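You operate a simulated robot arm through the tools that you are given. There is no shell and no other tool.

Carry out the task below with a simulated robot arm. There is one attempt and no reset: what you move stays moved.

TASK
Draw 5 turns of wire onto the drum in low gear.
Fine: counter to zero, turns dial to 5, start, watch till it stops.

It is judged by the outcome, as a careful person would: the job done as asked, and still so three seconds after it is handed in. It fails if anything else is knocked over, pushed out of place, dropped, spilled or broken.

THE ROBOT
A 6-joint arm with a two-finger gripper, fixed in place. Base frame: the origin is on the floor under the middle of its stand, x ahead of it, y to its left, z up. Units: m, degrees, N and s.
It reaches about 1.572 m from its shoulder. Its first joint turns from -166.0 to 166.0 degrees. Payload 2.45 kg.
Tool frame: the origin (TCP) lies between the finger pads and is the grasp point; the fingertips stand 0.02 m ahead of it; z points along the fingers, y is the line along which they close. The gripper opens to 0.14 m; its body begins 0.168 m behind the TCP.
Orientation is that of the tool frame in the base frame, as [roll, pitch, yaw] about the fixed x, y, z axes, in that order (R = Rz(yaw) Ry(pitch) Rx(roll)). With the fingers straight down and closing along the base's y, the tool's x points along the base's -x, its y along +y and its z along -z.

THE INTERFACE
- The arm moves only by the tool play_rows. Its arguments are lists of equal length, an entry for each row: "translation": the shift along the tool's x, y, z in m, a list of three; "angular": the turn, a rotation vector about the tool's x, y, z in degrees, a list of three; "hand": the finger opening in m, from 0 to 0.14. In form: {"translation": [[x, y, z], ...], "angular": [[wx, wy, wz], ...], "hand": [hand, ...]}. A call has 1 to 20 rows; each row shifts and turns the commanded pose from where the row before left it, along the tool's axes as they then stand. Rows are played at 5 a second. More than 0.05 m and 8.6 degrees between two rows, or a gripper value outside its range, and nothing of the call is played. A pose out of reach is approached as far as the arm can. The call stops where the force on the tool passes 90 N (or 10 N more than at its start, if that is more) or the arm is blocked; 0.2 s more then pass. The fingers move at their own pace (about 0.045 m/s each) and stop on an object; they squeeze with about 36 N. The grip force told is the motor's: it shows also when the fingers shut on nothing. Time passes only in rows, and 0.2 s behind the last, so rows that do not move let the fingers close. It gives the time, the measured TCP pose, the force on the tool (base axes), the opening and the grip force at its end, in the units of the frame above (readings bear some noise), with the torque about the TCP (base axes, N m) and any sound that the robot's microphone picked up.
- Cameras (640 x 400 px; columns grow to the right, rows downward): "scene" is fixed at [0.0491, 0.5002, 1.4451]; the picture's right is [-0.37, -0.93, 0.00], its down [-0.46, 0.18, -0.87] and it looks along [0.81, -0.32, -0.49] (base axes); focal length 214 px, centre (320, 200). "wrist" rides on the gripper at [0.078, 0.011, -0.209] in the tool frame; the picture's right is [-0.14, 0.99, 0.00], its down [-0.92, -0.13, -0.37] and it looks along [-0.37, -0.05, 0.93] (tool axes); focal length 280 px, centre (320, 200). There is no depth. A picture from a camera that has moved, and an enlarged one, comes with that camera's place and axes in the base frame and with its lens.
- snapshot(camera): a new picture of that camera. No time passes.
- inspect(camera, box): a new picture of the part [left, top, right, bottom] of that camera's present view, enlarged. No time passes.
- sign_off(): hands the job in; it is judged then, once.

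Nothing tells you positions but the pictures and the camera data. Unless the task says otherwise, let go and move clear before handing in.

The tools are called after ">>>" by a JSON object that holds its "api" and its "payload". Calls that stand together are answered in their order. play_rows: Moves the arm, as the interface text tells. Its arguments: {"type":"object","properties":{"translation":{"type":"array"},"angular":{"type":"array"},"hand":{"type":"array"}},"required":["translation","angular","hand"]} The other tools are called the same way: snapshot (camera) takes a picture; inspect (camera, box) takes an enlarged picture of a part of a camera's view; sign_off () hands the job in.

At the start:

```text
t: 0.0
ee_pos: [0.549, -0.1377, 1.5214]
orientation: [-179.9, 0.0, -179.9]
ft_force: [0.3, -0.1, 1.0]
wrist_torque: [0.01, 0.0, 0.01]
finger_gap: 0.14
grasp_force: 0.0
```

scene: 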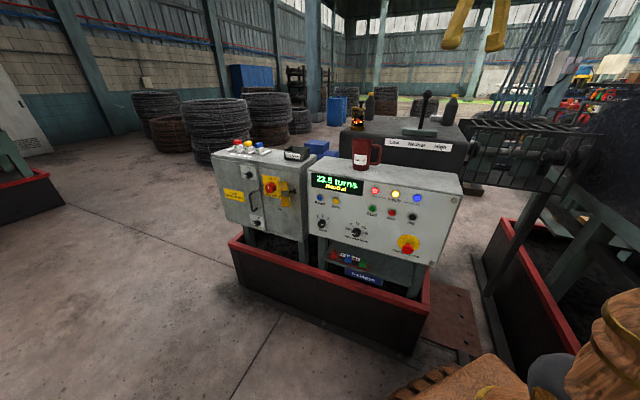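
wrist: 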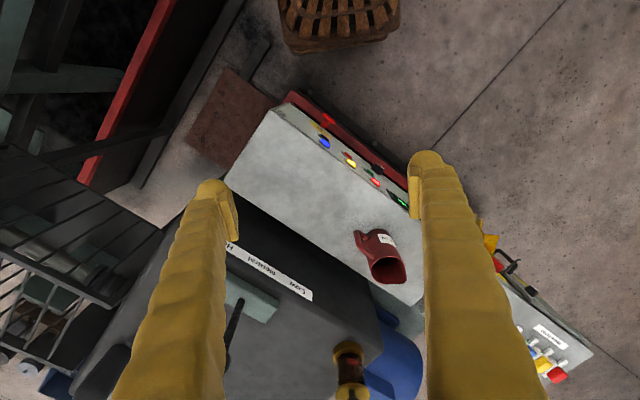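

I see a control panel with a display reading "22.5 turns / Neutral", a gear lever behind it labelled Low/Neutral/High, a mug on top of the panel. I'll inspect these closely before moving anything.

>>> {"api": "inspect", "payload": {"camera": "scene", "box": [300, 160, 460, 260]}}

>>> {"api": "inspect", "payload": {"camera": "scene", "box": [340, 80, 500, 180]}}

>>> {"api": "inspect", "payload": {"camera": "scene", "box": [200, 130, 360, 230]}}

>>> {"api": "inspect", "payload": {"camera": "scene", "box": [300, 200, 440, 290]}}

>>> {"api": "inspect", "payload": {"camera": "wrist", "box": [200, 200, 440, 350]}}

```text
4.00 times, centred on (380, 210) of scene
camera zoom: at [0.0491, 0.5002, 1.4451], right [-0.37, -0.93, 0.0], down [-0.46, 0.18, -0.87], along [0.81, -0.32, -0.49], focal length 858 px, centre (80, 160)
```

zoom: 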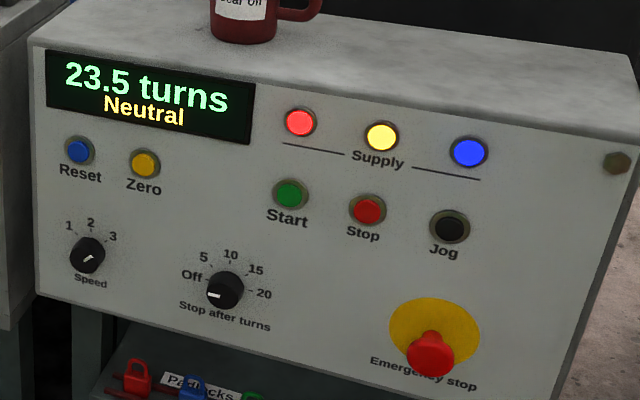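

```text
4.00 times, centred on (420, 130) of scene
camera zoom: at [0.0491, 0.5002, 1.4451], right [-0.37, -0.93, 0.0], down [-0.46, 0.18, -0.87], along [0.81, -0.32, -0.49], focal length 858 px, centre (-80, 480)
```

zoom: 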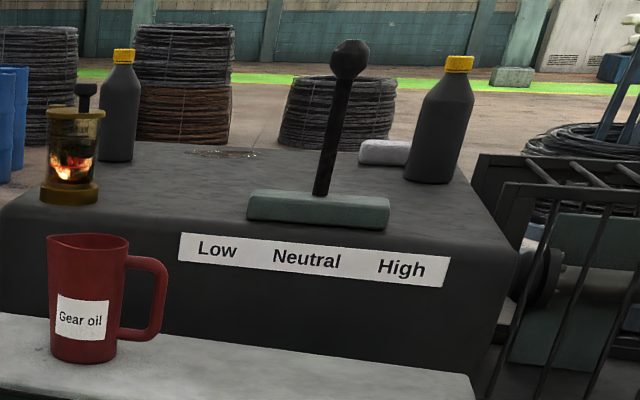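

```text
4.00 times, centred on (280, 180) of scene
camera zoom: at [0.0491, 0.5002, 1.4451], right [-0.37, -0.93, 0.0], down [-0.46, 0.18, -0.87], along [0.81, -0.32, -0.49], focal length 858 px, centre (480, 280)
```

zoom: 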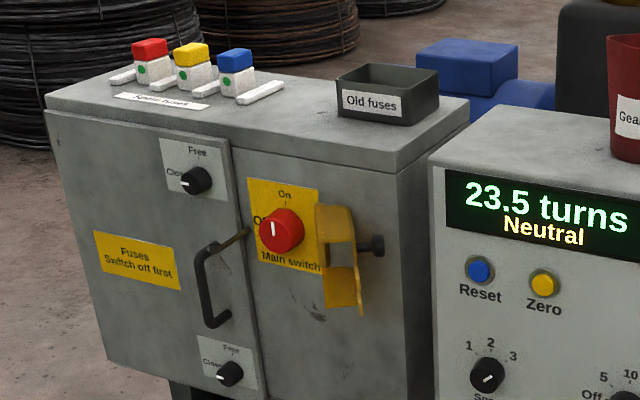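

```text
4.44 times, centred on (370, 245) of scene
camera zoom: at [0.0491, 0.5002, 1.4451], right [-0.37, -0.93, 0.0], down [-0.46, 0.18, -0.87], along [0.81, -0.32, -0.49], focal length 953 px, centre (98, 0)
```

zoom: 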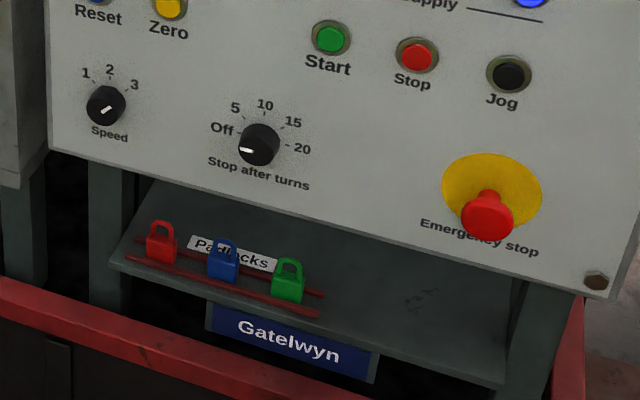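

```text
2.67 times, centred on (320, 275) of wrist
camera zoom: at [0.4715, -0.1263, 1.7315], right [0.14, 0.99, 0.0], down [0.92, -0.13, 0.37], along [0.37, -0.05, -0.93], focal length 748 px, centre (320, 0)
```

zoom: 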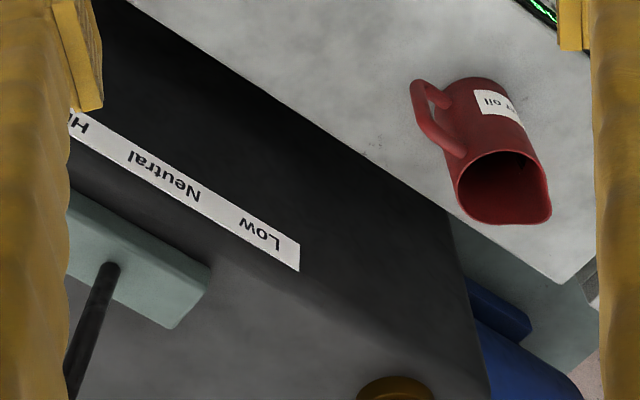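

The counter reads 23.5 turns, gear Neutral, all three supply lamps are lit, and the main switch is On. I'll look closer at the knobs, lever and panel edges to work out positions.

>>> {"api": "inspect", "payload": {"camera": "scene", "box": [310, 205, 374, 245]}}

>>> {"api": "inspect", "payload": {"camera": "scene", "box": [380, 225, 444, 265]}}

>>> {"api": "inspect", "payload": {"camera": "wrist", "box": [220, 80, 428, 210]}}

>>> {"api": "inspect", "payload": {"camera": "wrist", "box": [60, 220, 348, 400]}}

>>> {"api": "inspect", "payload": {"camera": "scene", "box": [340, 90, 404, 130]}}

>>> {"api": "inspect", "payload": {"camera": "scene", "box": [440, 0, 640, 125]}}

>>> {"api": "inspect", "payload": {"camera": "scene", "box": [440, 100, 640, 225]}}

```text
10.00 times, centred on (342, 225) of scene
camera zoom: at [0.0491, 0.5002, 1.4451], right [-0.37, -0.93, 0.0], down [-0.46, 0.18, -0.87], along [0.81, -0.32, -0.49], focal length 2145 px, centre (100, -50)
```

zoom: 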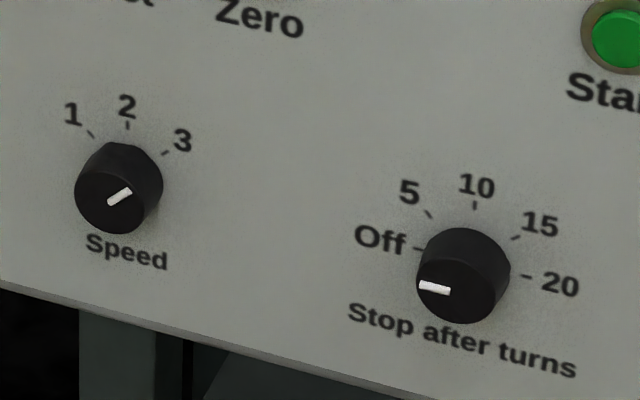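

```text
10.00 times, centred on (412, 245) of scene
camera zoom: at [0.0491, 0.5002, 1.4451], right [-0.37, -0.93, 0.0], down [-0.46, 0.18, -0.87], along [0.81, -0.32, -0.49], focal length 2145 px, centre (-600, -250)
```

zoom: 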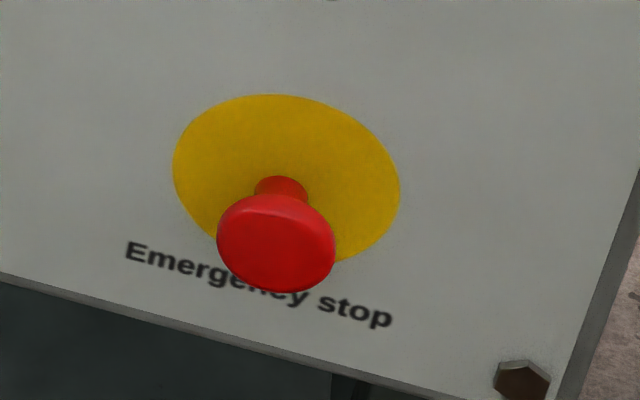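

```text
3.08 times, centred on (324, 145) of wrist
camera zoom: at [0.4715, -0.1263, 1.7315], right [0.14, 0.99, 0.0], down [0.92, -0.13, 0.37], along [0.37, -0.05, -0.93], focal length 863 px, centre (308, 369)
```

zoom: 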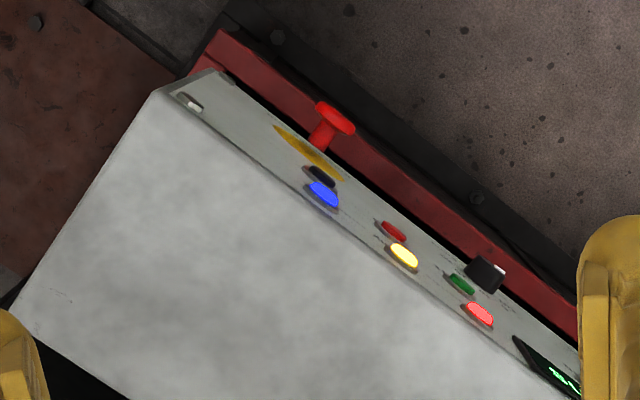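

```text
2.22 times, centred on (204, 310) of wrist
camera zoom: at [0.4715, -0.1263, 1.7315], right [0.14, 0.99, 0.0], down [0.92, -0.13, 0.37], along [0.37, -0.05, -0.93], focal length 623 px, centre (578, -44)
```

zoom: 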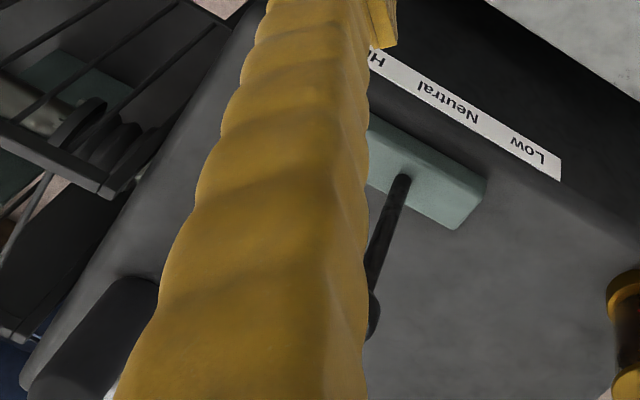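

```text
10.00 times, centred on (372, 110) of scene
camera zoom: at [0.0491, 0.5002, 1.4451], right [-0.37, -0.93, 0.0], down [-0.46, 0.18, -0.87], along [0.81, -0.32, -0.49], focal length 2145 px, centre (-200, 1100)
```

zoom: 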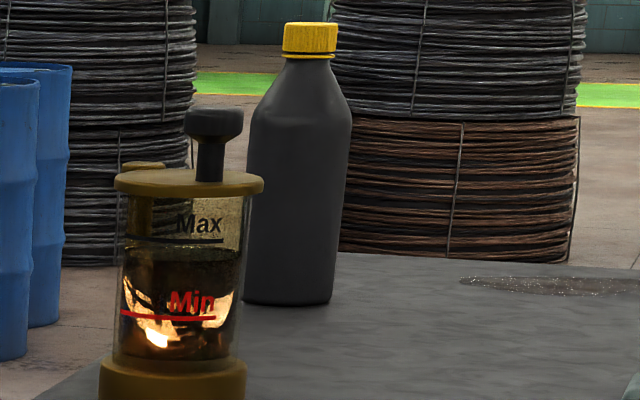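

```text
3.20 times, centred on (540, 62) of scene
camera zoom: at [0.0491, 0.5002, 1.4451], right [-0.37, -0.93, 0.0], down [-0.46, 0.18, -0.87], along [0.81, -0.32, -0.49], focal length 686 px, centre (-384, 640)
```

zoom: 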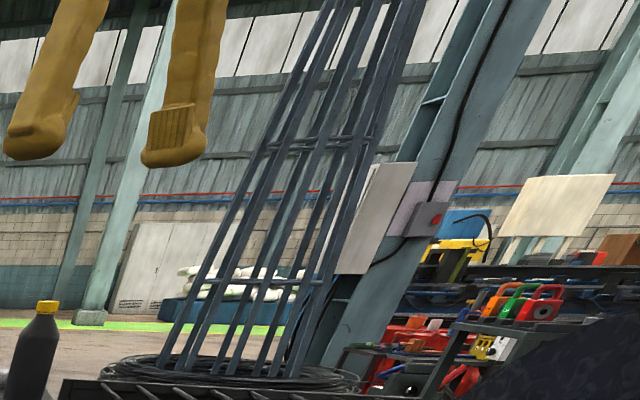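

```text
3.20 times, centred on (540, 162) of scene
camera zoom: at [0.0491, 0.5002, 1.4451], right [-0.37, -0.93, 0.0], down [-0.46, 0.18, -0.87], along [0.81, -0.32, -0.49], focal length 686 px, centre (-384, 320)
```

zoom: 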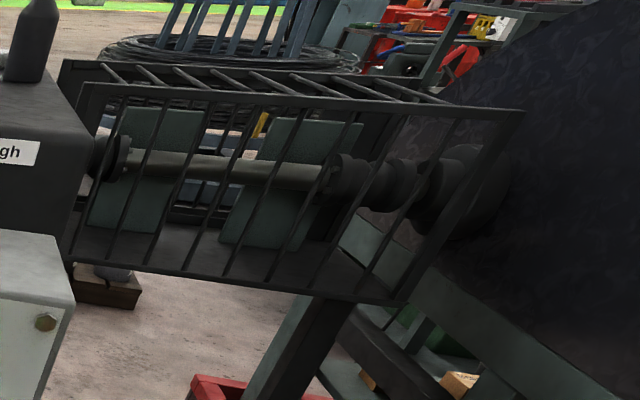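

The gear lever rises from about (0.88, -0.36, 1.235) with its knob near z = 1.385, and Low lies toward (+x, +y). The panel face is vertical, facing (-x, +y). I'll turn the gripper 45° to line up with it and move to above the lever at this height.

>>> {"api": "play_rows", "payload": {"translation": [[0, 0, 0], [0, 0, 0], [0, 0, 0], [0, 0, 0], [0, 0, 0], [0, 0, 0], [-0.04, 0.008, 0], [-0.04, 0.008, 0], [-0.04, 0.008, 0], [-0.04, 0.008, 0], [-0.04, 0.008, 0], [-0.04, 0.008, 0], [-0.04, 0.008, 0], [-0.04, 0.008, 0], [0, 0, 0]], "angular": [[0, 0, 7.5], [0, 0, 7.5], [0, 0, 7.5], [0, 0, 7.5], [0, 0, 7.5], [0, 0, 7.5], [0, 0, 0], [0, 0, 0], [0, 0, 0], [0, 0, 0], [0, 0, 0], [0, 0, 0], [0, 0, 0], [0, 0, 0], [0, 0, 0]], "hand": [0.14, 0.14, 0.14, 0.14, 0.14, 0.14, 0.14, 0.14, 0.14, 0.14, 0.14, 0.14, 0.14, 0.14, 0.14]}}

>>> {"api": "snapshot", "payload": {"camera": "wrist"}}

>>> {"api": "snapshot", "payload": {"camera": "scene"}}

```text
t: 3.2
ee_pos: [0.8065, -0.3121, 1.4938]
orientation: [179.8, 0.4, 134.9]
ft_force: [0.7, 0.4, 1.0]
wrist_torque: [-0.03, 0.02, 0.01]
finger_gap: 0.1398
grasp_force: 0.0
out of reach, approached as far as the arm can: row 13, 14
```

```text
taken
camera wrist: at [0.7582, -0.2486, 1.7038], right [0.8, 0.6, 0.0], down [0.56, -0.74, 0.37], along [0.23, -0.3, -0.93], focal length 280 px, centre (320, 200)
```

wrist: 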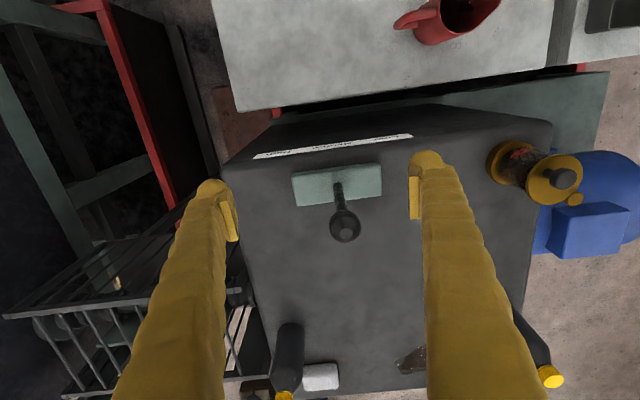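

```text
taken
```

scene: 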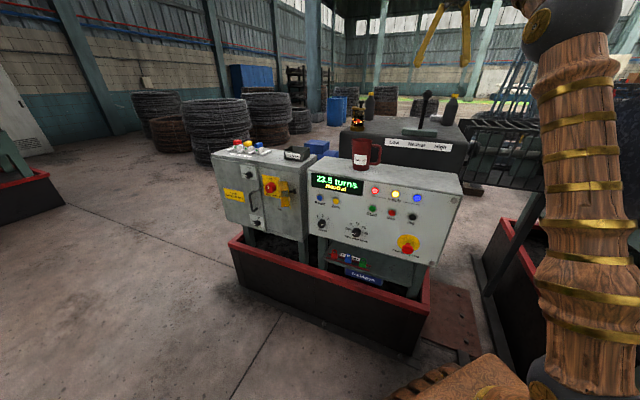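

The lever knob is now pinned at about (0.884, -0.361, 1.385), from two views. The arm hit its reach limit at this height, so I'll descend first with fingers open, still in front of the lever, then check.

>>> {"api": "play_rows", "payload": {"translation": [[0, 0, 0.03], [0, 0, 0.03], [0, 0, 0.03], [0, 0, 0.03], [0, 0, 0]], "angular": [[0, 0, 0], [0, 0, 0], [0, 0, 0], [0, 0, 0], [0, 0, 0]], "hand": [0.14, 0.14, 0.14, 0.14, 0.14]}}

>>> {"api": "snapshot", "payload": {"camera": "wrist"}}

```text
t: 4.4
ee_pos: [0.8045, -0.3126, 1.3753]
orientation: [179.9, 0.0, 135.1]
ft_force: [0.7, -0.4, 0.1]
wrist_torque: [0.03, 0.01, 0.0]
finger_gap: 0.1401
grasp_force: 0.2
```

```text
taken
camera wrist: at [0.7572, -0.2507, 1.585], right [0.8, 0.6, 0.0], down [0.56, -0.74, 0.37], along [0.22, -0.29, -0.93], focal length 280 px, centre (320, 200)
```

wrist: 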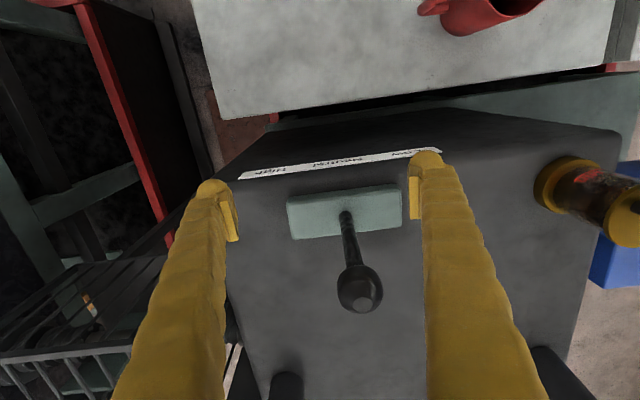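

The knob sits about 0.09 m ahead and 0.02 m to the gripper's +y side. I'll slide the open fingers around it and narrow them loosely to enclose it.

>>> {"api": "play_rows", "payload": {"translation": [[0, 0.021, 0], [-0.03, 0, 0], [-0.03, 0, 0], [-0.03, 0, 0], [0, 0, 0], [0, 0, 0], [0, 0, 0], [0, 0, 0], [0, 0, 0], [0, 0, 0]], "angular": [[0, 0, 0], [0, 0, 0], [0, 0, 0], [0, 0, 0], [0, 0, 0], [0, 0, 0], [0, 0, 0], [0, 0, 0], [0, 0, 0], [0, 0, 0]], "hand": [0.14, 0.14, 0.14, 0.14, 0.06, 0.06, 0.06, 0.06, 0.06, 0.06]}}

>>> {"api": "snapshot", "payload": {"camera": "wrist"}}

>>> {"api": "inspect", "payload": {"camera": "scene", "box": [340, 60, 500, 160]}}

```text
t: 6.6
ee_pos: [0.8835, -0.3608, 1.3742]
orientation: [179.9, 0.0, 135.1]
ft_force: [0.9, -0.6, 0.3]
wrist_torque: [0.06, -0.01, 0.03]
finger_gap: 0.0601
grasp_force: 0.1
```

```text
taken
camera wrist: at [0.8376, -0.2963, 1.5853], right [0.8, 0.6, 0.0], down [0.56, -0.74, 0.37], along [0.22, -0.29, -0.93], focal length 280 px, centre (320, 200)
```

wrist: 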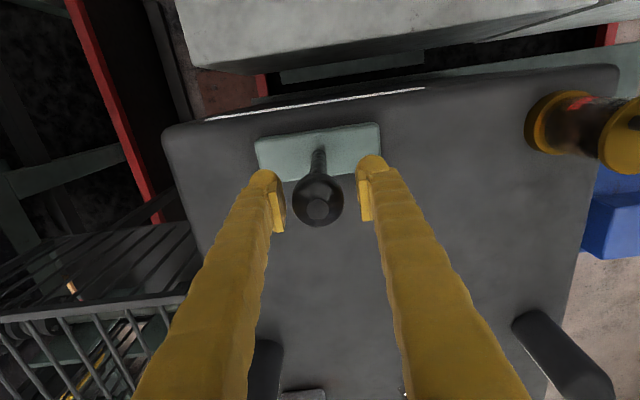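

```text
4.00 times, centred on (420, 110) of scene
camera zoom: at [0.0491, 0.5002, 1.4451], right [-0.37, -0.93, 0.0], down [-0.46, 0.18, -0.87], along [0.81, -0.32, -0.49], focal length 858 px, centre (-80, 560)
```

zoom: 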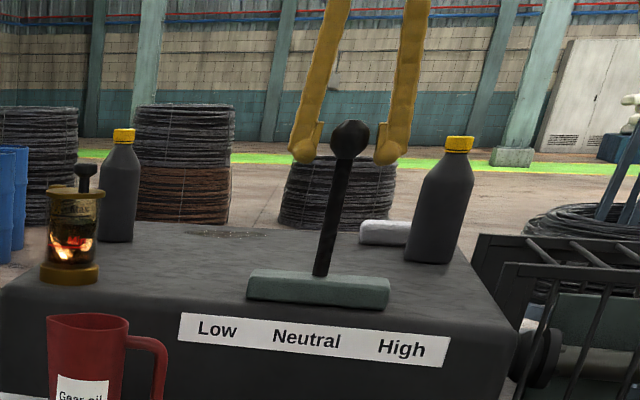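

The knob is centred between the fingers. Now I push it gently toward Low (tool +y), in small steps, and check.

>>> {"api": "play_rows", "payload": {"translation": [[0, 0.01, 0], [0, 0.01, 0], [0, 0.01, 0], [0, 0.01, 0], [0, 0, 0]], "angular": [[0, 0, 0], [0, 0, 0], [0, 0, 0], [0, 0, 0], [0, 0, 0]], "hand": [0.06, 0.06, 0.06, 0.06, 0.06]}}

>>> {"api": "inspect", "payload": {"camera": "scene", "box": [340, 60, 500, 160]}}

>>> {"api": "inspect", "payload": {"camera": "scene", "box": [300, 160, 460, 260]}}

```text
t: 7.8
ee_pos: [0.9123, -0.3323, 1.3748]
orientation: [180.0, 0.1, 135.0]
ft_force: [-0.5, -0.3, 0.6]
wrist_torque: [-0.01, 0.0, 0.03]
finger_gap: 0.0603
grasp_force: 0.2
```

```text
4.00 times, centred on (420, 110) of scene
camera zoom: at [0.0491, 0.5002, 1.4451], right [-0.37, -0.93, 0.0], down [-0.46, 0.18, -0.87], along [0.81, -0.32, -0.49], focal length 858 px, centre (-80, 560)
```

zoom: 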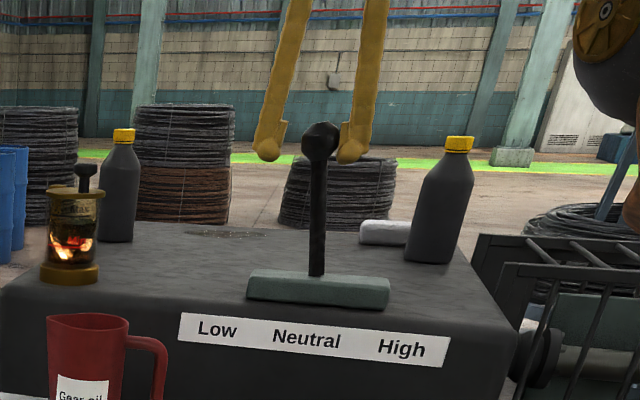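

```text
4.00 times, centred on (380, 210) of scene
camera zoom: at [0.0491, 0.5002, 1.4451], right [-0.37, -0.93, 0.0], down [-0.46, 0.18, -0.87], along [0.81, -0.32, -0.49], focal length 858 px, centre (80, 160)
```

zoom: 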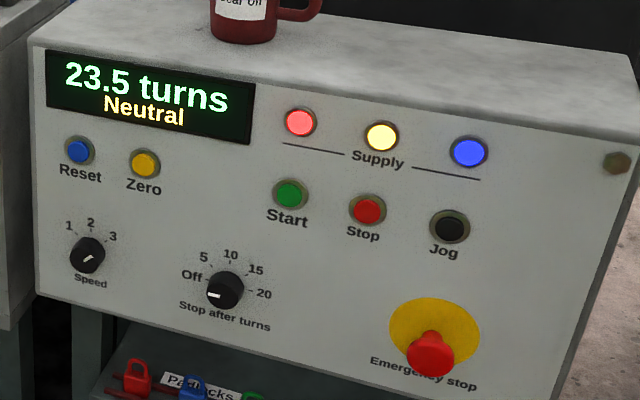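

The lever tilts freely with low force; the display still shows Neutral. I'll continue toward Low.

>>> {"api": "play_rows", "payload": {"translation": [[0, 0.01, 0.002], [0, 0.01, 0.002], [0, 0.01, 0.002], [0, 0, 0]], "angular": [[0, 0, 0], [0, 0, 0], [0, 0, 0], [0, 0, 0]], "hand": [0.06, 0.06, 0.06, 0.06]}}

>>> {"api": "inspect", "payload": {"camera": "scene", "box": [340, 60, 500, 160]}}

>>> {"api": "inspect", "payload": {"camera": "scene", "box": [300, 160, 460, 260]}}

>>> {"api": "snapshot", "payload": {"camera": "wrist"}}

```text
t: 8.8
ee_pos: [0.9352, -0.3104, 1.3686]
orientation: [180.0, -0.1, 135.0]
ft_force: [0.2, 0.2, 0.6]
wrist_torque: [0.01, 0.0, -0.01]
finger_gap: 0.0601
grasp_force: 0.1
```

```text
4.00 times, centred on (420, 110) of scene
camera zoom: at [0.0491, 0.5002, 1.4451], right [-0.37, -0.93, 0.0], down [-0.46, 0.18, -0.87], along [0.81, -0.32, -0.49], focal length 858 px, centre (-80, 560)
```

zoom: 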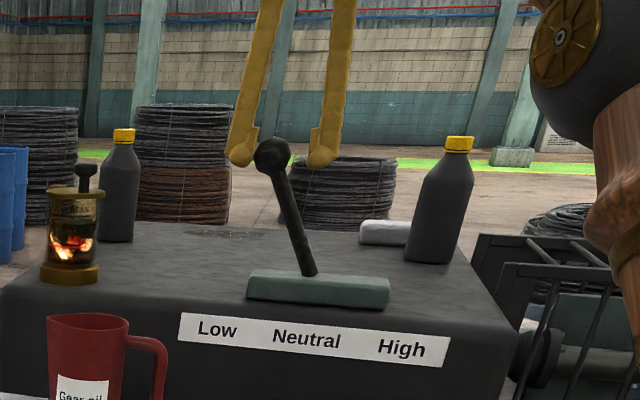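

```text
4.00 times, centred on (380, 210) of scene
camera zoom: at [0.0491, 0.5002, 1.4451], right [-0.37, -0.93, 0.0], down [-0.46, 0.18, -0.87], along [0.81, -0.32, -0.49], focal length 858 px, centre (80, 160)
```

zoom: 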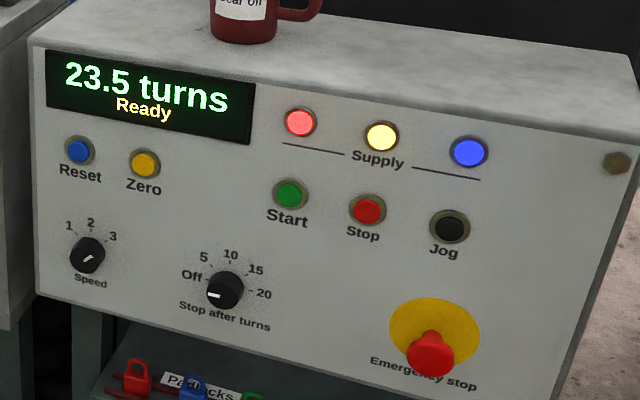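

```text
taken
camera wrist: at [0.8871, -0.2477, 1.5787], right [0.8, 0.6, 0.0], down [0.56, -0.74, 0.37], along [0.22, -0.29, -0.93], focal length 280 px, centre (320, 200)
```

wrist: 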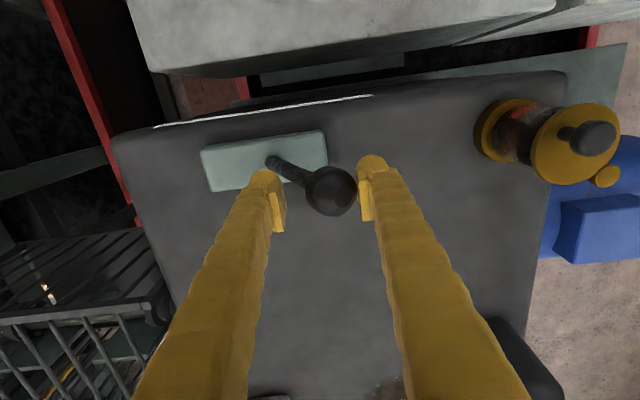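

The lever snapped over to Low and the display now reads "Ready". I'll open the fingers, back away from the lever horizontally, and move to the front of the panel, staying above the mug.

>>> {"api": "play_rows", "payload": {"translation": [[0, 0, 0], [0, 0, 0], [0, 0, 0], [0, 0, 0], [0.03, 0, 0], [0.038, 0, 0], [0.038, 0, 0], [0.038, 0, 0], [0.04, 0.02, 0], [0.04, 0.02, 0], [0.04, 0.02, 0], [0.04, 0.02, 0], [0.04, 0.02, 0], [0.04, 0.02, 0], [0.04, 0.02, 0], [0.036, 0.02, 0], [0, 0, 0]], "angular": [[0, 0, 0], [0, 0, 0], [0, 0, 0], [0, 0, 0], [0, 0, 0], [0, 0, 0], [0, 0, 0], [0, 0, 0], [0, 0, 0], [0, 0, 0], [0, 0, 0], [0, 0, 0], [0, 0, 0], [0, 0, 0], [0, 0, 0], [0, 0, 0], [0, 0, 0]], "hand": [0.1, 0.1, 0.1, 0.1, 0.1, 0.1, 0.1, 0.1, 0.1, 0.1, 0.1, 0.1, 0.1, 0.1, 0.1, 0.1, 0.1]}}

>>> {"api": "snapshot", "payload": {"camera": "wrist"}}

>>> {"api": "snapshot", "payload": {"camera": "scene"}}

>>> {"api": "inspect", "payload": {"camera": "scene", "box": [340, 60, 500, 160]}}

```text
t: 12.4
ee_pos: [0.7213, 0.1286, 1.3699]
orientation: [180.0, 0.0, 135.0]
ft_force: [0.5, -0.3, 0.1]
wrist_torque: [0.02, -0.02, -0.01]
finger_gap: 0.0997
grasp_force: 0.0
```

```text
taken
camera wrist: at [0.6742, 0.1919, 1.58], right [0.8, 0.6, 0.0], down [0.56, -0.74, 0.37], along [0.22, -0.29, -0.93], focal length 280 px, centre (320, 200)
```

wrist: 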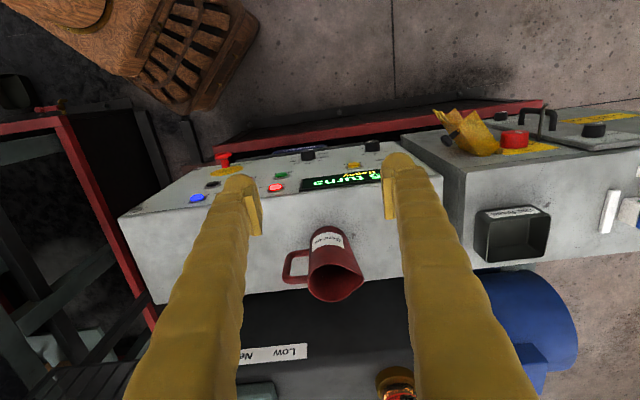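

```text
taken
```

scene: 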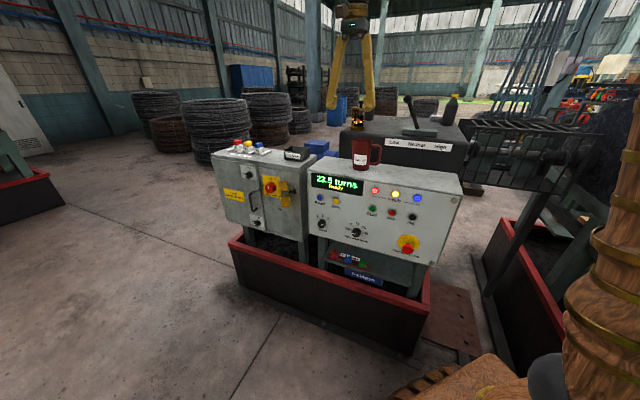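

```text
4.00 times, centred on (420, 110) of scene
camera zoom: at [0.0491, 0.5002, 1.4451], right [-0.37, -0.93, 0.0], down [-0.46, 0.18, -0.87], along [0.81, -0.32, -0.49], focal length 858 px, centre (-80, 560)
```

zoom: 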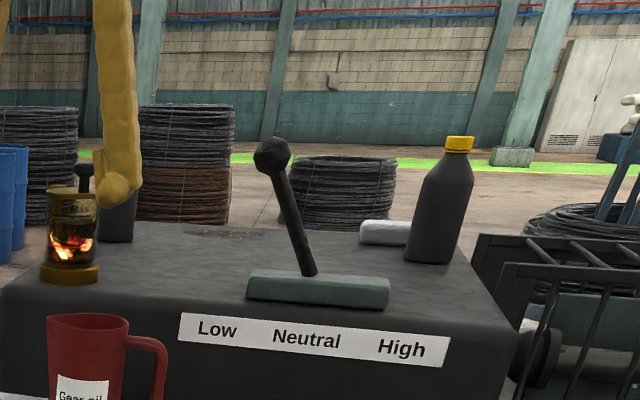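

The lever stays in Low, "Ready" showing. I'll use this view from above to refine the panel's button positions and face slope.

>>> {"api": "inspect", "payload": {"camera": "wrist", "box": [110, 110, 430, 310]}}

>>> {"api": "inspect", "payload": {"camera": "wrist", "box": [240, 120, 400, 220]}}

>>> {"api": "inspect", "payload": {"camera": "wrist", "box": [400, 90, 640, 240]}}

```text
2.00 times, centred on (270, 210) of wrist
camera zoom: at [0.6742, 0.1919, 1.58], right [0.8, 0.6, 0.0], down [0.56, -0.74, 0.37], along [0.22, -0.29, -0.93], focal length 561 px, centre (420, 180)
```

zoom: 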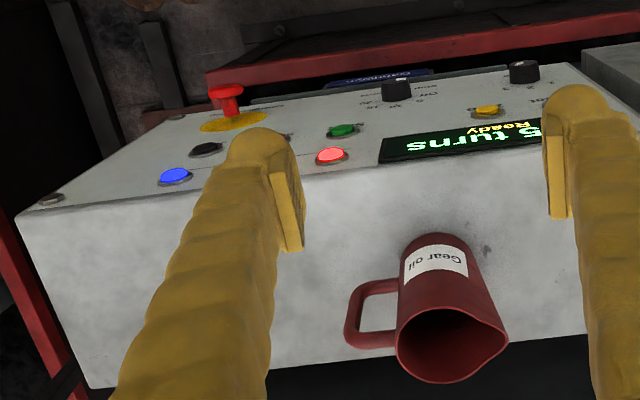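

```text
4.00 times, centred on (320, 170) of wrist
camera zoom: at [0.6742, 0.1919, 1.58], right [0.8, 0.6, 0.0], down [0.56, -0.74, 0.37], along [0.22, -0.29, -0.93], focal length 1122 px, centre (320, 320)
```

zoom: 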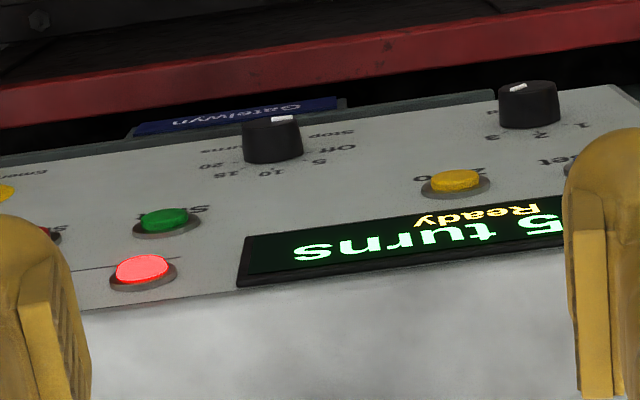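

```text
2.67 times, centred on (520, 165) of wrist
camera zoom: at [0.6742, 0.1919, 1.58], right [0.8, 0.6, 0.0], down [0.56, -0.74, 0.37], along [0.22, -0.29, -0.93], focal length 748 px, centre (-213, 293)
```

zoom: 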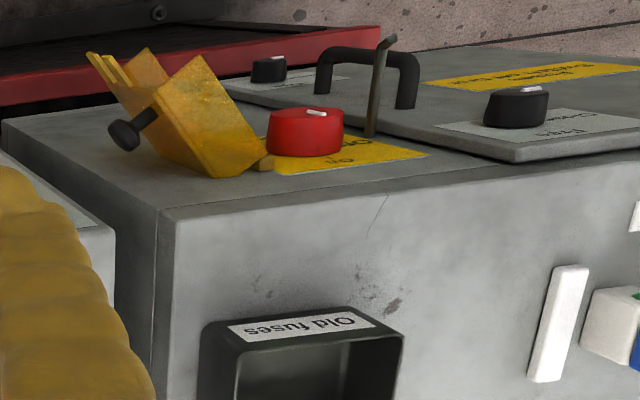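

Buttons triangulate well: Zero at about (0.839, 0.106, 0.945), Start at (0.718, -0.015, 0.946), and the dial knob face at (0.751, 0.037, 0.795). I'll swing the gripper to point horizontally at the panel while staying high and closing the fingers.

>>> {"api": "play_rows", "payload": {"translation": [[0, 0, 0], [0, 0, 0], [0, 0, 0], [0, 0, 0], [0, 0, 0], [0, 0, 0], [0, 0, 0], [0, 0, 0], [0, 0, 0], [0, 0, 0], [0, 0, 0], [0, 0, 0], [0, 0, 0]], "angular": [[0, -7.5, 0], [0, -7.5, 0], [0, -7.5, 0], [0, -7.5, 0], [0, -7.5, 0], [0, -7.5, 0], [0, -7.5, 0], [0, -7.5, 0], [0, -7.5, 0], [0, -7.5, 0], [0, -7.5, 0], [0, -7.5, 0], [0, 0, 0]], "hand": [0.05, 0, 0, 0, 0, 0, 0, 0, 0, 0, 0, 0, 0]}}

>>> {"api": "snapshot", "payload": {"camera": "wrist"}}

>>> {"api": "snapshot", "payload": {"camera": "scene"}}

```text
t: 15.2
ee_pos: [0.7201, 0.1282, 1.3674]
orientation: [1.4, 90.0, -43.6]
ft_force: [-0.1, 0.8, 0.0]
wrist_torque: [-0.01, 0.01, -0.01]
finger_gap: 0.0
grasp_force: 29.0
```

```text
taken
camera wrist: at [0.5814, 0.2827, 1.2911], right [0.7, 0.7, 0.14], down [-0.35, 0.17, 0.92], along [0.62, -0.69, 0.37], focal length 280 px, centre (320, 200)
```

wrist: 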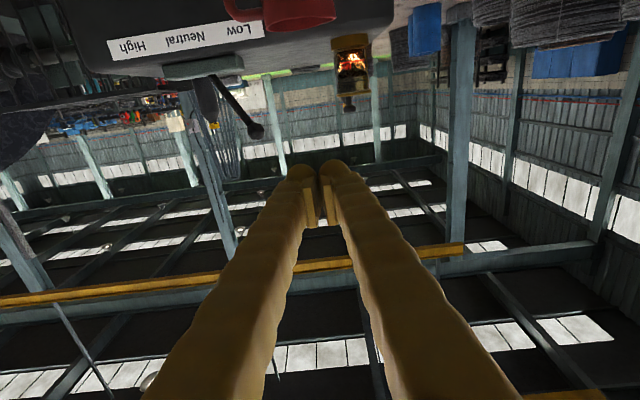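

```text
taken
```

scene: 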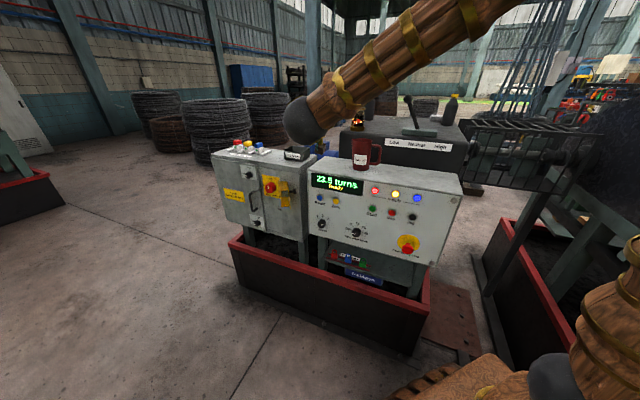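

The fingers now point at the panel from 0.10 m in front, above it. I'll descend along the panel face to Zero's height, shifting toward Zero, then look.

>>> {"api": "play_rows", "payload": {"translation": [[0.045, 0.0075, 0], [0.045, 0.0075, 0], [0.045, 0.0075, 0], [0.045, 0.0075, 0], [0.045, 0.0075, 0], [0.045, 0.0075, 0], [0.045, 0.0075, 0], [0.045, 0.0075, 0], [0.045, 0.0075, 0], [0, 0, 0]], "angular": [[0, 0, 0], [0, 0, 0], [0, 0, 0], [0, 0, 0], [0, 0, 0], [0, 0, 0], [0, 0, 0], [0, 0, 0], [0, 0, 0], [0, 0, 0]], "hand": [0, 0, 0, 0, 0, 0, 0, 0, 0, 0]}}

>>> {"api": "snapshot", "payload": {"camera": "wrist"}}

>>> {"api": "snapshot", "payload": {"camera": "scene"}}

```text
t: 17.4
ee_pos: [0.7712, 0.1762, 0.9617]
orientation: [169.2, 90.0, 124.1]
ft_force: [0.0, -0.8, 0.7]
wrist_torque: [0.0, 0.01, 0.0]
finger_gap: 0.0001
grasp_force: 29.7
```

```text
taken
camera wrist: at [0.6311, 0.3304, 0.8852], right [0.7, 0.7, 0.14], down [-0.35, 0.17, 0.92], along [0.62, -0.69, 0.36], focal length 280 px, centre (320, 200)
```

wrist: 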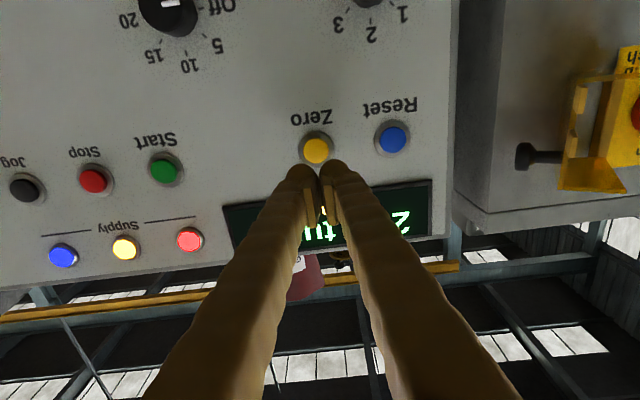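

```text
taken
```

scene: 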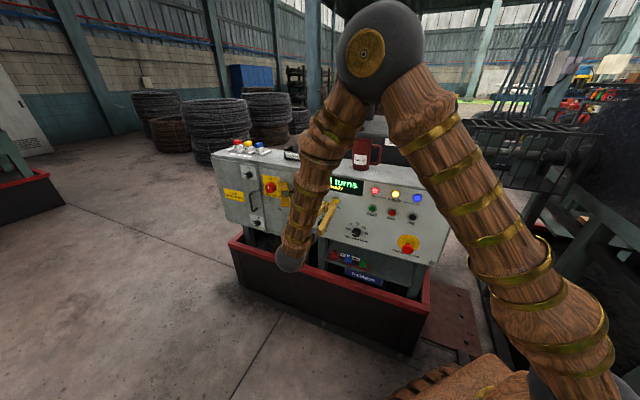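

I have a clear view of the panel: Zero is just ahead and slightly below the fingertips, at about (0.838, 0.106, 0.947). I'll check the closed fingertips' shape before pressing.

>>> {"api": "inspect", "payload": {"camera": "wrist", "box": [256, 110, 384, 230]}}

>>> {"api": "inspect", "payload": {"camera": "scene", "box": [270, 160, 398, 240]}}

>>> {"api": "inspect", "payload": {"camera": "wrist", "box": [80, 0, 240, 100]}}

```text
3.33 times, centred on (320, 170) of wrist
camera zoom: at [0.6311, 0.3304, 0.8852], right [0.7, 0.7, 0.14], down [-0.35, 0.17, 0.92], along [0.62, -0.69, 0.36], focal length 935 px, centre (320, 300)
```

zoom: 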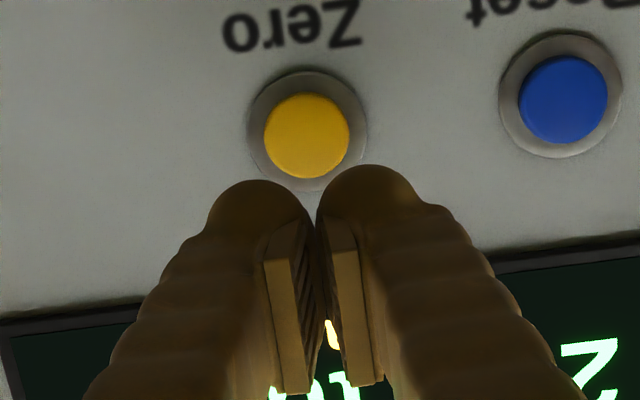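

```text
5.00 times, centred on (334, 200) of scene
camera zoom: at [0.0491, 0.5002, 1.4451], right [-0.37, -0.93, 0.0], down [-0.46, 0.18, -0.87], along [0.81, -0.32, -0.49], focal length 1072 px, centre (250, 200)
```

zoom: 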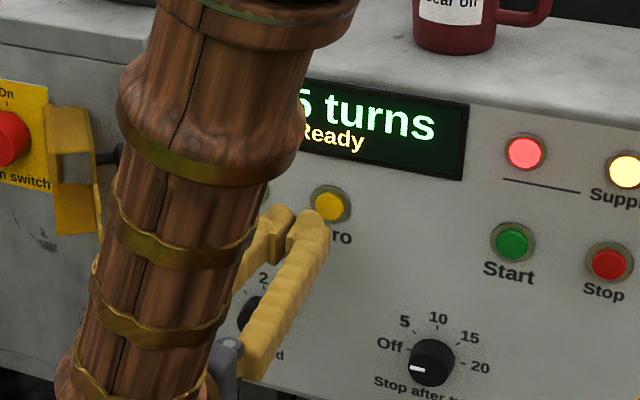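

```text
4.00 times, centred on (160, 50) of wrist
camera zoom: at [0.6311, 0.3304, 0.8852], right [0.7, 0.7, 0.14], down [-0.35, 0.17, 0.92], along [0.62, -0.69, 0.36], focal length 1122 px, centre (960, 800)
```

zoom: 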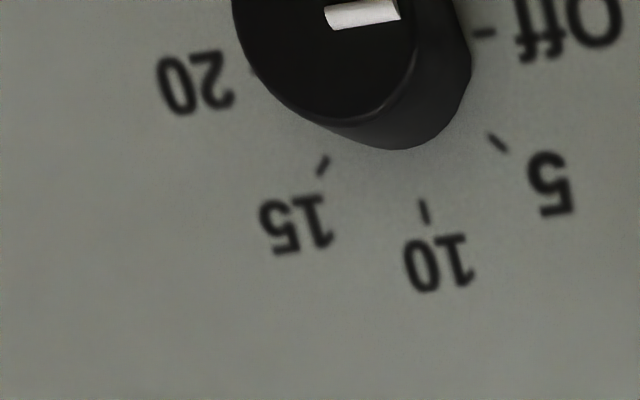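

Each fingertip is about 24 mm wide, so I'll centre a single fingertip (the +y one) on Zero's cap. I align and approach to within about 1 cm first.

>>> {"api": "play_rows", "payload": {"translation": [[0.0147, -0.016, 0], [0, 0, 0.03], [0, 0, 0.03], [0, 0, 0.004], [0, 0, 0.004], [0, 0, 0]], "angular": [[0, 0, 0], [0, 0, 0], [0, 0, 0], [0, 0, 0], [0, 0, 0], [0, 0, 0]], "hand": [0, 0, 0, 0, 0, 0]}}

>>> {"api": "snapshot", "payload": {"camera": "wrist"}}

>>> {"api": "inspect", "payload": {"camera": "scene", "box": [270, 160, 398, 240]}}

```text
t: 18.8
ee_pos: [0.8061, 0.115, 0.9489]
orientation: [-111.1, 90.0, -155.9]
ft_force: [0.3, 0.3, 0.3]
wrist_torque: [-0.01, 0.0, 0.0]
finger_gap: 0.0
grasp_force: 29.1
```

```text
taken
camera wrist: at [0.6672, 0.2704, 0.8712], right [0.7, 0.7, 0.14], down [-0.35, 0.17, 0.92], along [0.62, -0.69, 0.36], focal length 280 px, centre (320, 200)
```

wrist: 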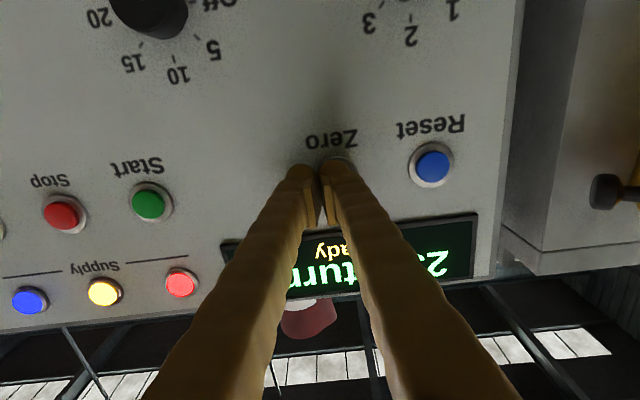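

```text
5.00 times, centred on (334, 200) of scene
camera zoom: at [0.0491, 0.5002, 1.4451], right [-0.37, -0.93, 0.0], down [-0.46, 0.18, -0.87], along [0.81, -0.32, -0.49], focal length 1072 px, centre (250, 200)
```

zoom: 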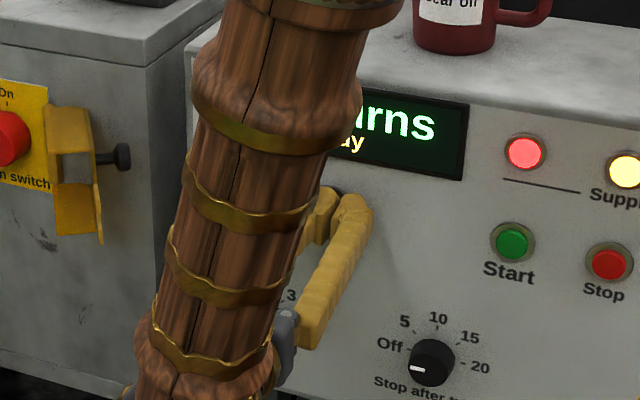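

The fingertip is over the Zero cap with no contact yet. I press in small steps.

>>> {"api": "play_rows", "payload": {"translation": [[0, 0, 0.003], [0, 0, 0.003], [0, 0, 0.003], [0, 0, 0]], "angular": [[0, 0, 0], [0, 0, 0], [0, 0, 0], [0, 0, 0]], "hand": [0, 0, 0, 0]}}

>>> {"api": "inspect", "payload": {"camera": "wrist", "box": [200, 120, 500, 310]}}

```text
t: 19.8
ee_pos: [0.8135, 0.1101, 0.9482]
orientation: [83.3, 90.0, 38.2]
ft_force: [-11.0, 8.1, -2.4]
wrist_torque: [0.01, 0.1, 0.13]
finger_gap: 0.0001
grasp_force: 29.4
heard: click
```

```text
2.11 times, centred on (350, 215) of wrist
camera zoom: at [0.6731, 0.2642, 0.8715], right [0.7, 0.7, 0.14], down [-0.35, 0.17, 0.92], along [0.62, -0.69, 0.37], focal length 590 px, centre (257, 168)
```

zoom: 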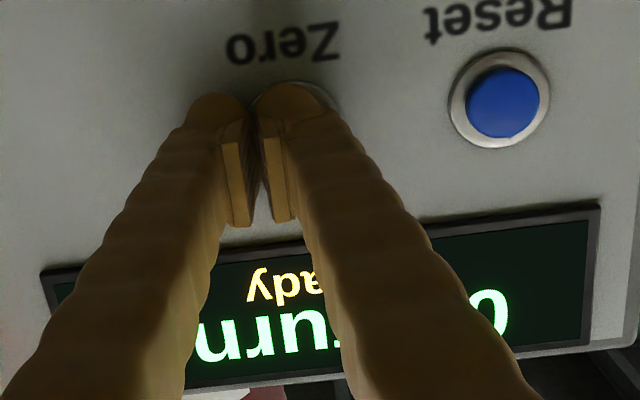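

A click was heard and the display now starts with 0. I'll back off and confirm the counter.

>>> {"api": "play_rows", "payload": {"translation": [[0, 0, -0.01], [0, 0, -0.03], [0, 0, -0.04], [0, 0, 0]], "angular": [[0, 0, 0], [0, 0, 0], [0, 0, 0], [0, 0, 0]], "hand": [0, 0, 0, 0.06]}}

>>> {"api": "inspect", "payload": {"camera": "scene", "box": [300, 160, 460, 260]}}

>>> {"api": "snapshot", "payload": {"camera": "wrist"}}

>>> {"api": "inspect", "payload": {"camera": "wrist", "box": [80, 0, 240, 100]}}

```text
t: 20.8
ee_pos: [0.7558, 0.1654, 0.9496]
orientation: [100.9, 89.9, 55.8]
ft_force: [0.0, -0.8, -0.1]
wrist_torque: [0.01, -0.01, 0.02]
finger_gap: 0.0337
grasp_force: 0.0
```

```text
4.00 times, centred on (380, 210) of scene
camera zoom: at [0.0491, 0.5002, 1.4451], right [-0.37, -0.93, 0.0], down [-0.46, 0.18, -0.87], along [0.81, -0.32, -0.49], focal length 858 px, centre (80, 160)
```

zoom: 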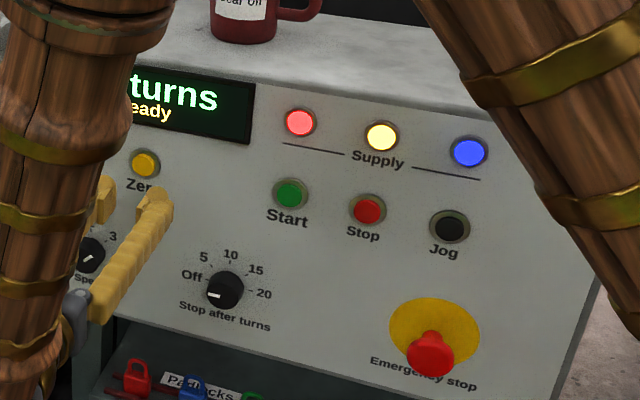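

```text
taken
camera wrist: at [0.616, 0.3202, 0.8725], right [0.7, 0.7, 0.14], down [-0.35, 0.17, 0.92], along [0.62, -0.69, 0.37], focal length 280 px, centre (320, 200)
```

wrist: 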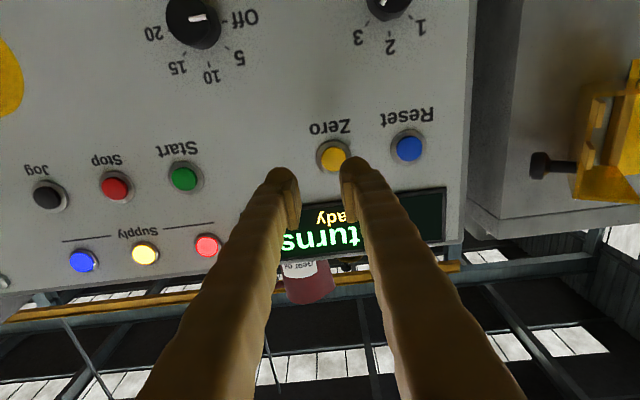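

```text
4.00 times, centred on (160, 50) of wrist
camera zoom: at [0.616, 0.3202, 0.8725], right [0.7, 0.7, 0.14], down [-0.35, 0.17, 0.92], along [0.62, -0.69, 0.37], focal length 1122 px, centre (960, 800)
```

zoom: 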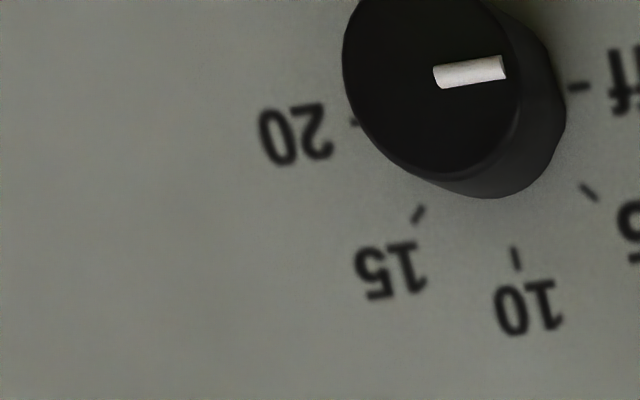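

Zeroing clicked. Next I move to the turns dial (about y_t 0.556, z 0.797) staying in front of the panel, with fingers opened to straddle the knob.

>>> {"api": "play_rows", "payload": {"translation": [[0.038, -0.024, 0], [0.038, -0.024, 0], [0.038, -0.024, 0], [0.038, -0.024, 0], [0, 0, 0], [0, 0, 0]], "angular": [[0, 0, 0], [0, 0, 0], [0, 0, 0], [0, 0, 0], [0, 0, 0], [0, 0, 0]], "hand": [0.08, 0.08, 0.08, 0.08, 0.08, 0.08]}}

>>> {"api": "snapshot", "payload": {"camera": "wrist"}}

>>> {"api": "inspect", "payload": {"camera": "wrist", "box": [240, 120, 400, 220]}}

>>> {"api": "inspect", "payload": {"camera": "scene", "box": [300, 160, 460, 260]}}

```text
t: 22.2
ee_pos: [0.7443, 0.1436, 0.863]
orientation: [-114.6, 88.4, -160.3]
ft_force: [-0.1, -1.0, 0.3]
wrist_torque: [-0.01, 0.0, -0.04]
finger_gap: 0.0798
grasp_force: 0.1
out of reach, approached as far as the arm can: row 2, 3, 4
```

```text
taken
camera wrist: at [0.6045, 0.2997, 0.7892], right [0.71, 0.69, 0.11], down [-0.32, 0.18, 0.93], along [0.62, -0.7, 0.36], focal length 280 px, centre (320, 200)
```

wrist: 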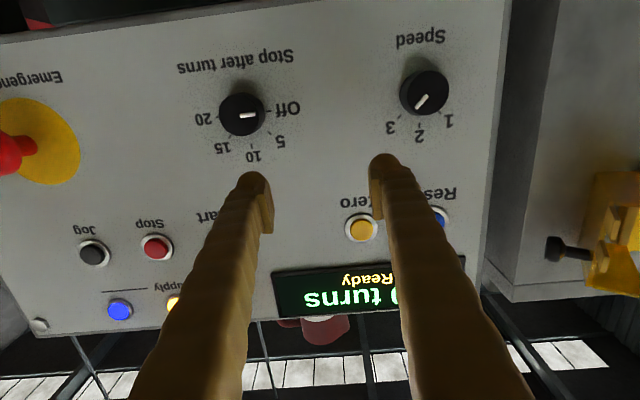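

```text
4.00 times, centred on (320, 170) of wrist
camera zoom: at [0.6045, 0.2997, 0.7892], right [0.71, 0.69, 0.11], down [-0.32, 0.18, 0.93], along [0.62, -0.7, 0.36], focal length 1122 px, centre (320, 320)
```

zoom: 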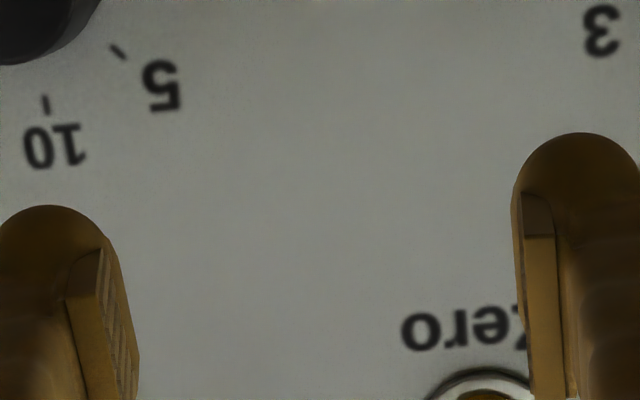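

```text
4.00 times, centred on (380, 210) of scene
camera zoom: at [0.0491, 0.5002, 1.4451], right [-0.37, -0.93, 0.0], down [-0.46, 0.18, -0.87], along [0.81, -0.32, -0.49], focal length 858 px, centre (80, 160)
```

zoom: 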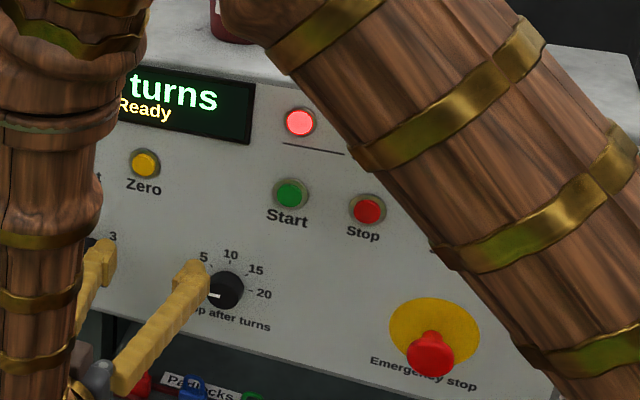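

The arm runs out of fold at this low, straight-on pose because the wrist gets too close to its base. I'll yaw the tool about 25° and roll it so the fingers close vertically, which puts the wrist farther out and lets me grip the dial's top and bottom.

>>> {"api": "play_rows", "payload": {"translation": [[0, 0, 0], [0, 0, 0], [0, 0, 0], [0, 0, 0], [0, 0, 0], [0, 0, 0], [0, 0, 0], [0, 0, 0], [0, 0, 0], [0, 0, 0], [0, 0, 0], [0, 0, 0], [0, 0, 0], [0, 0, 0], [0, 0, 0], [0, 0, 0]], "angular": [[8.33, 0, 0], [8.33, 0, 0], [8.33, 0, 0], [0, 0, -7.5], [0, 0, -7.5], [0, 0, -7.5], [0, 0, -7.5], [0, 0, -7.5], [0, 0, -7.5], [0, 0, -7.5], [0, 0, -7.5], [0, 0, -7.5], [0, 0, -7.5], [0, 0, -7.5], [0, 0, -7.5], [0, 0, 0]], "hand": [0.08, 0.08, 0.08, 0.08, 0.08, 0.08, 0.08, 0.08, 0.08, 0.08, 0.08, 0.08, 0.08, 0.08, 0.08, 0.08]}}

>>> {"api": "snapshot", "payload": {"camera": "wrist"}}

>>> {"api": "snapshot", "payload": {"camera": "scene"}}

```text
t: 25.6
ee_pos: [0.7458, 0.1415, 0.8644]
orientation: [-90.0, -0.1, -160.0]
ft_force: [-0.1, 0.4, -0.2]
wrist_torque: [-0.01, 0.0, 0.02]
finger_gap: 0.0801
grasp_force: 0.0
```

```text
taken
camera wrist: at [0.6008, 0.3115, 0.8548], right [0.13, 0.05, -0.99], down [0.74, 0.66, 0.13], along [0.66, -0.75, 0.05], focal length 280 px, centre (320, 200)
```

wrist: 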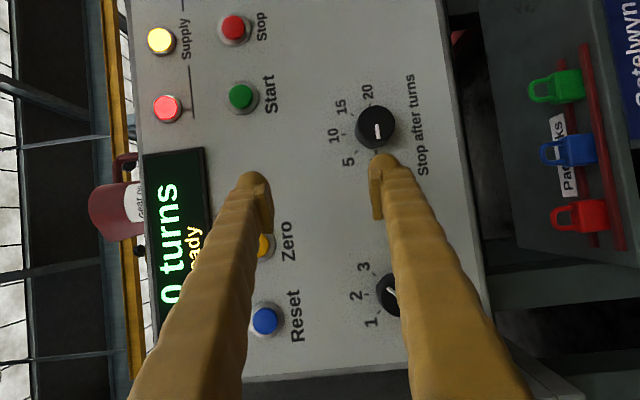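

```text
taken
```

scene: 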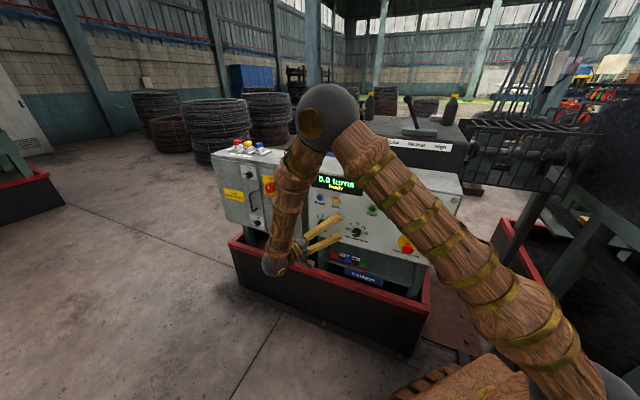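

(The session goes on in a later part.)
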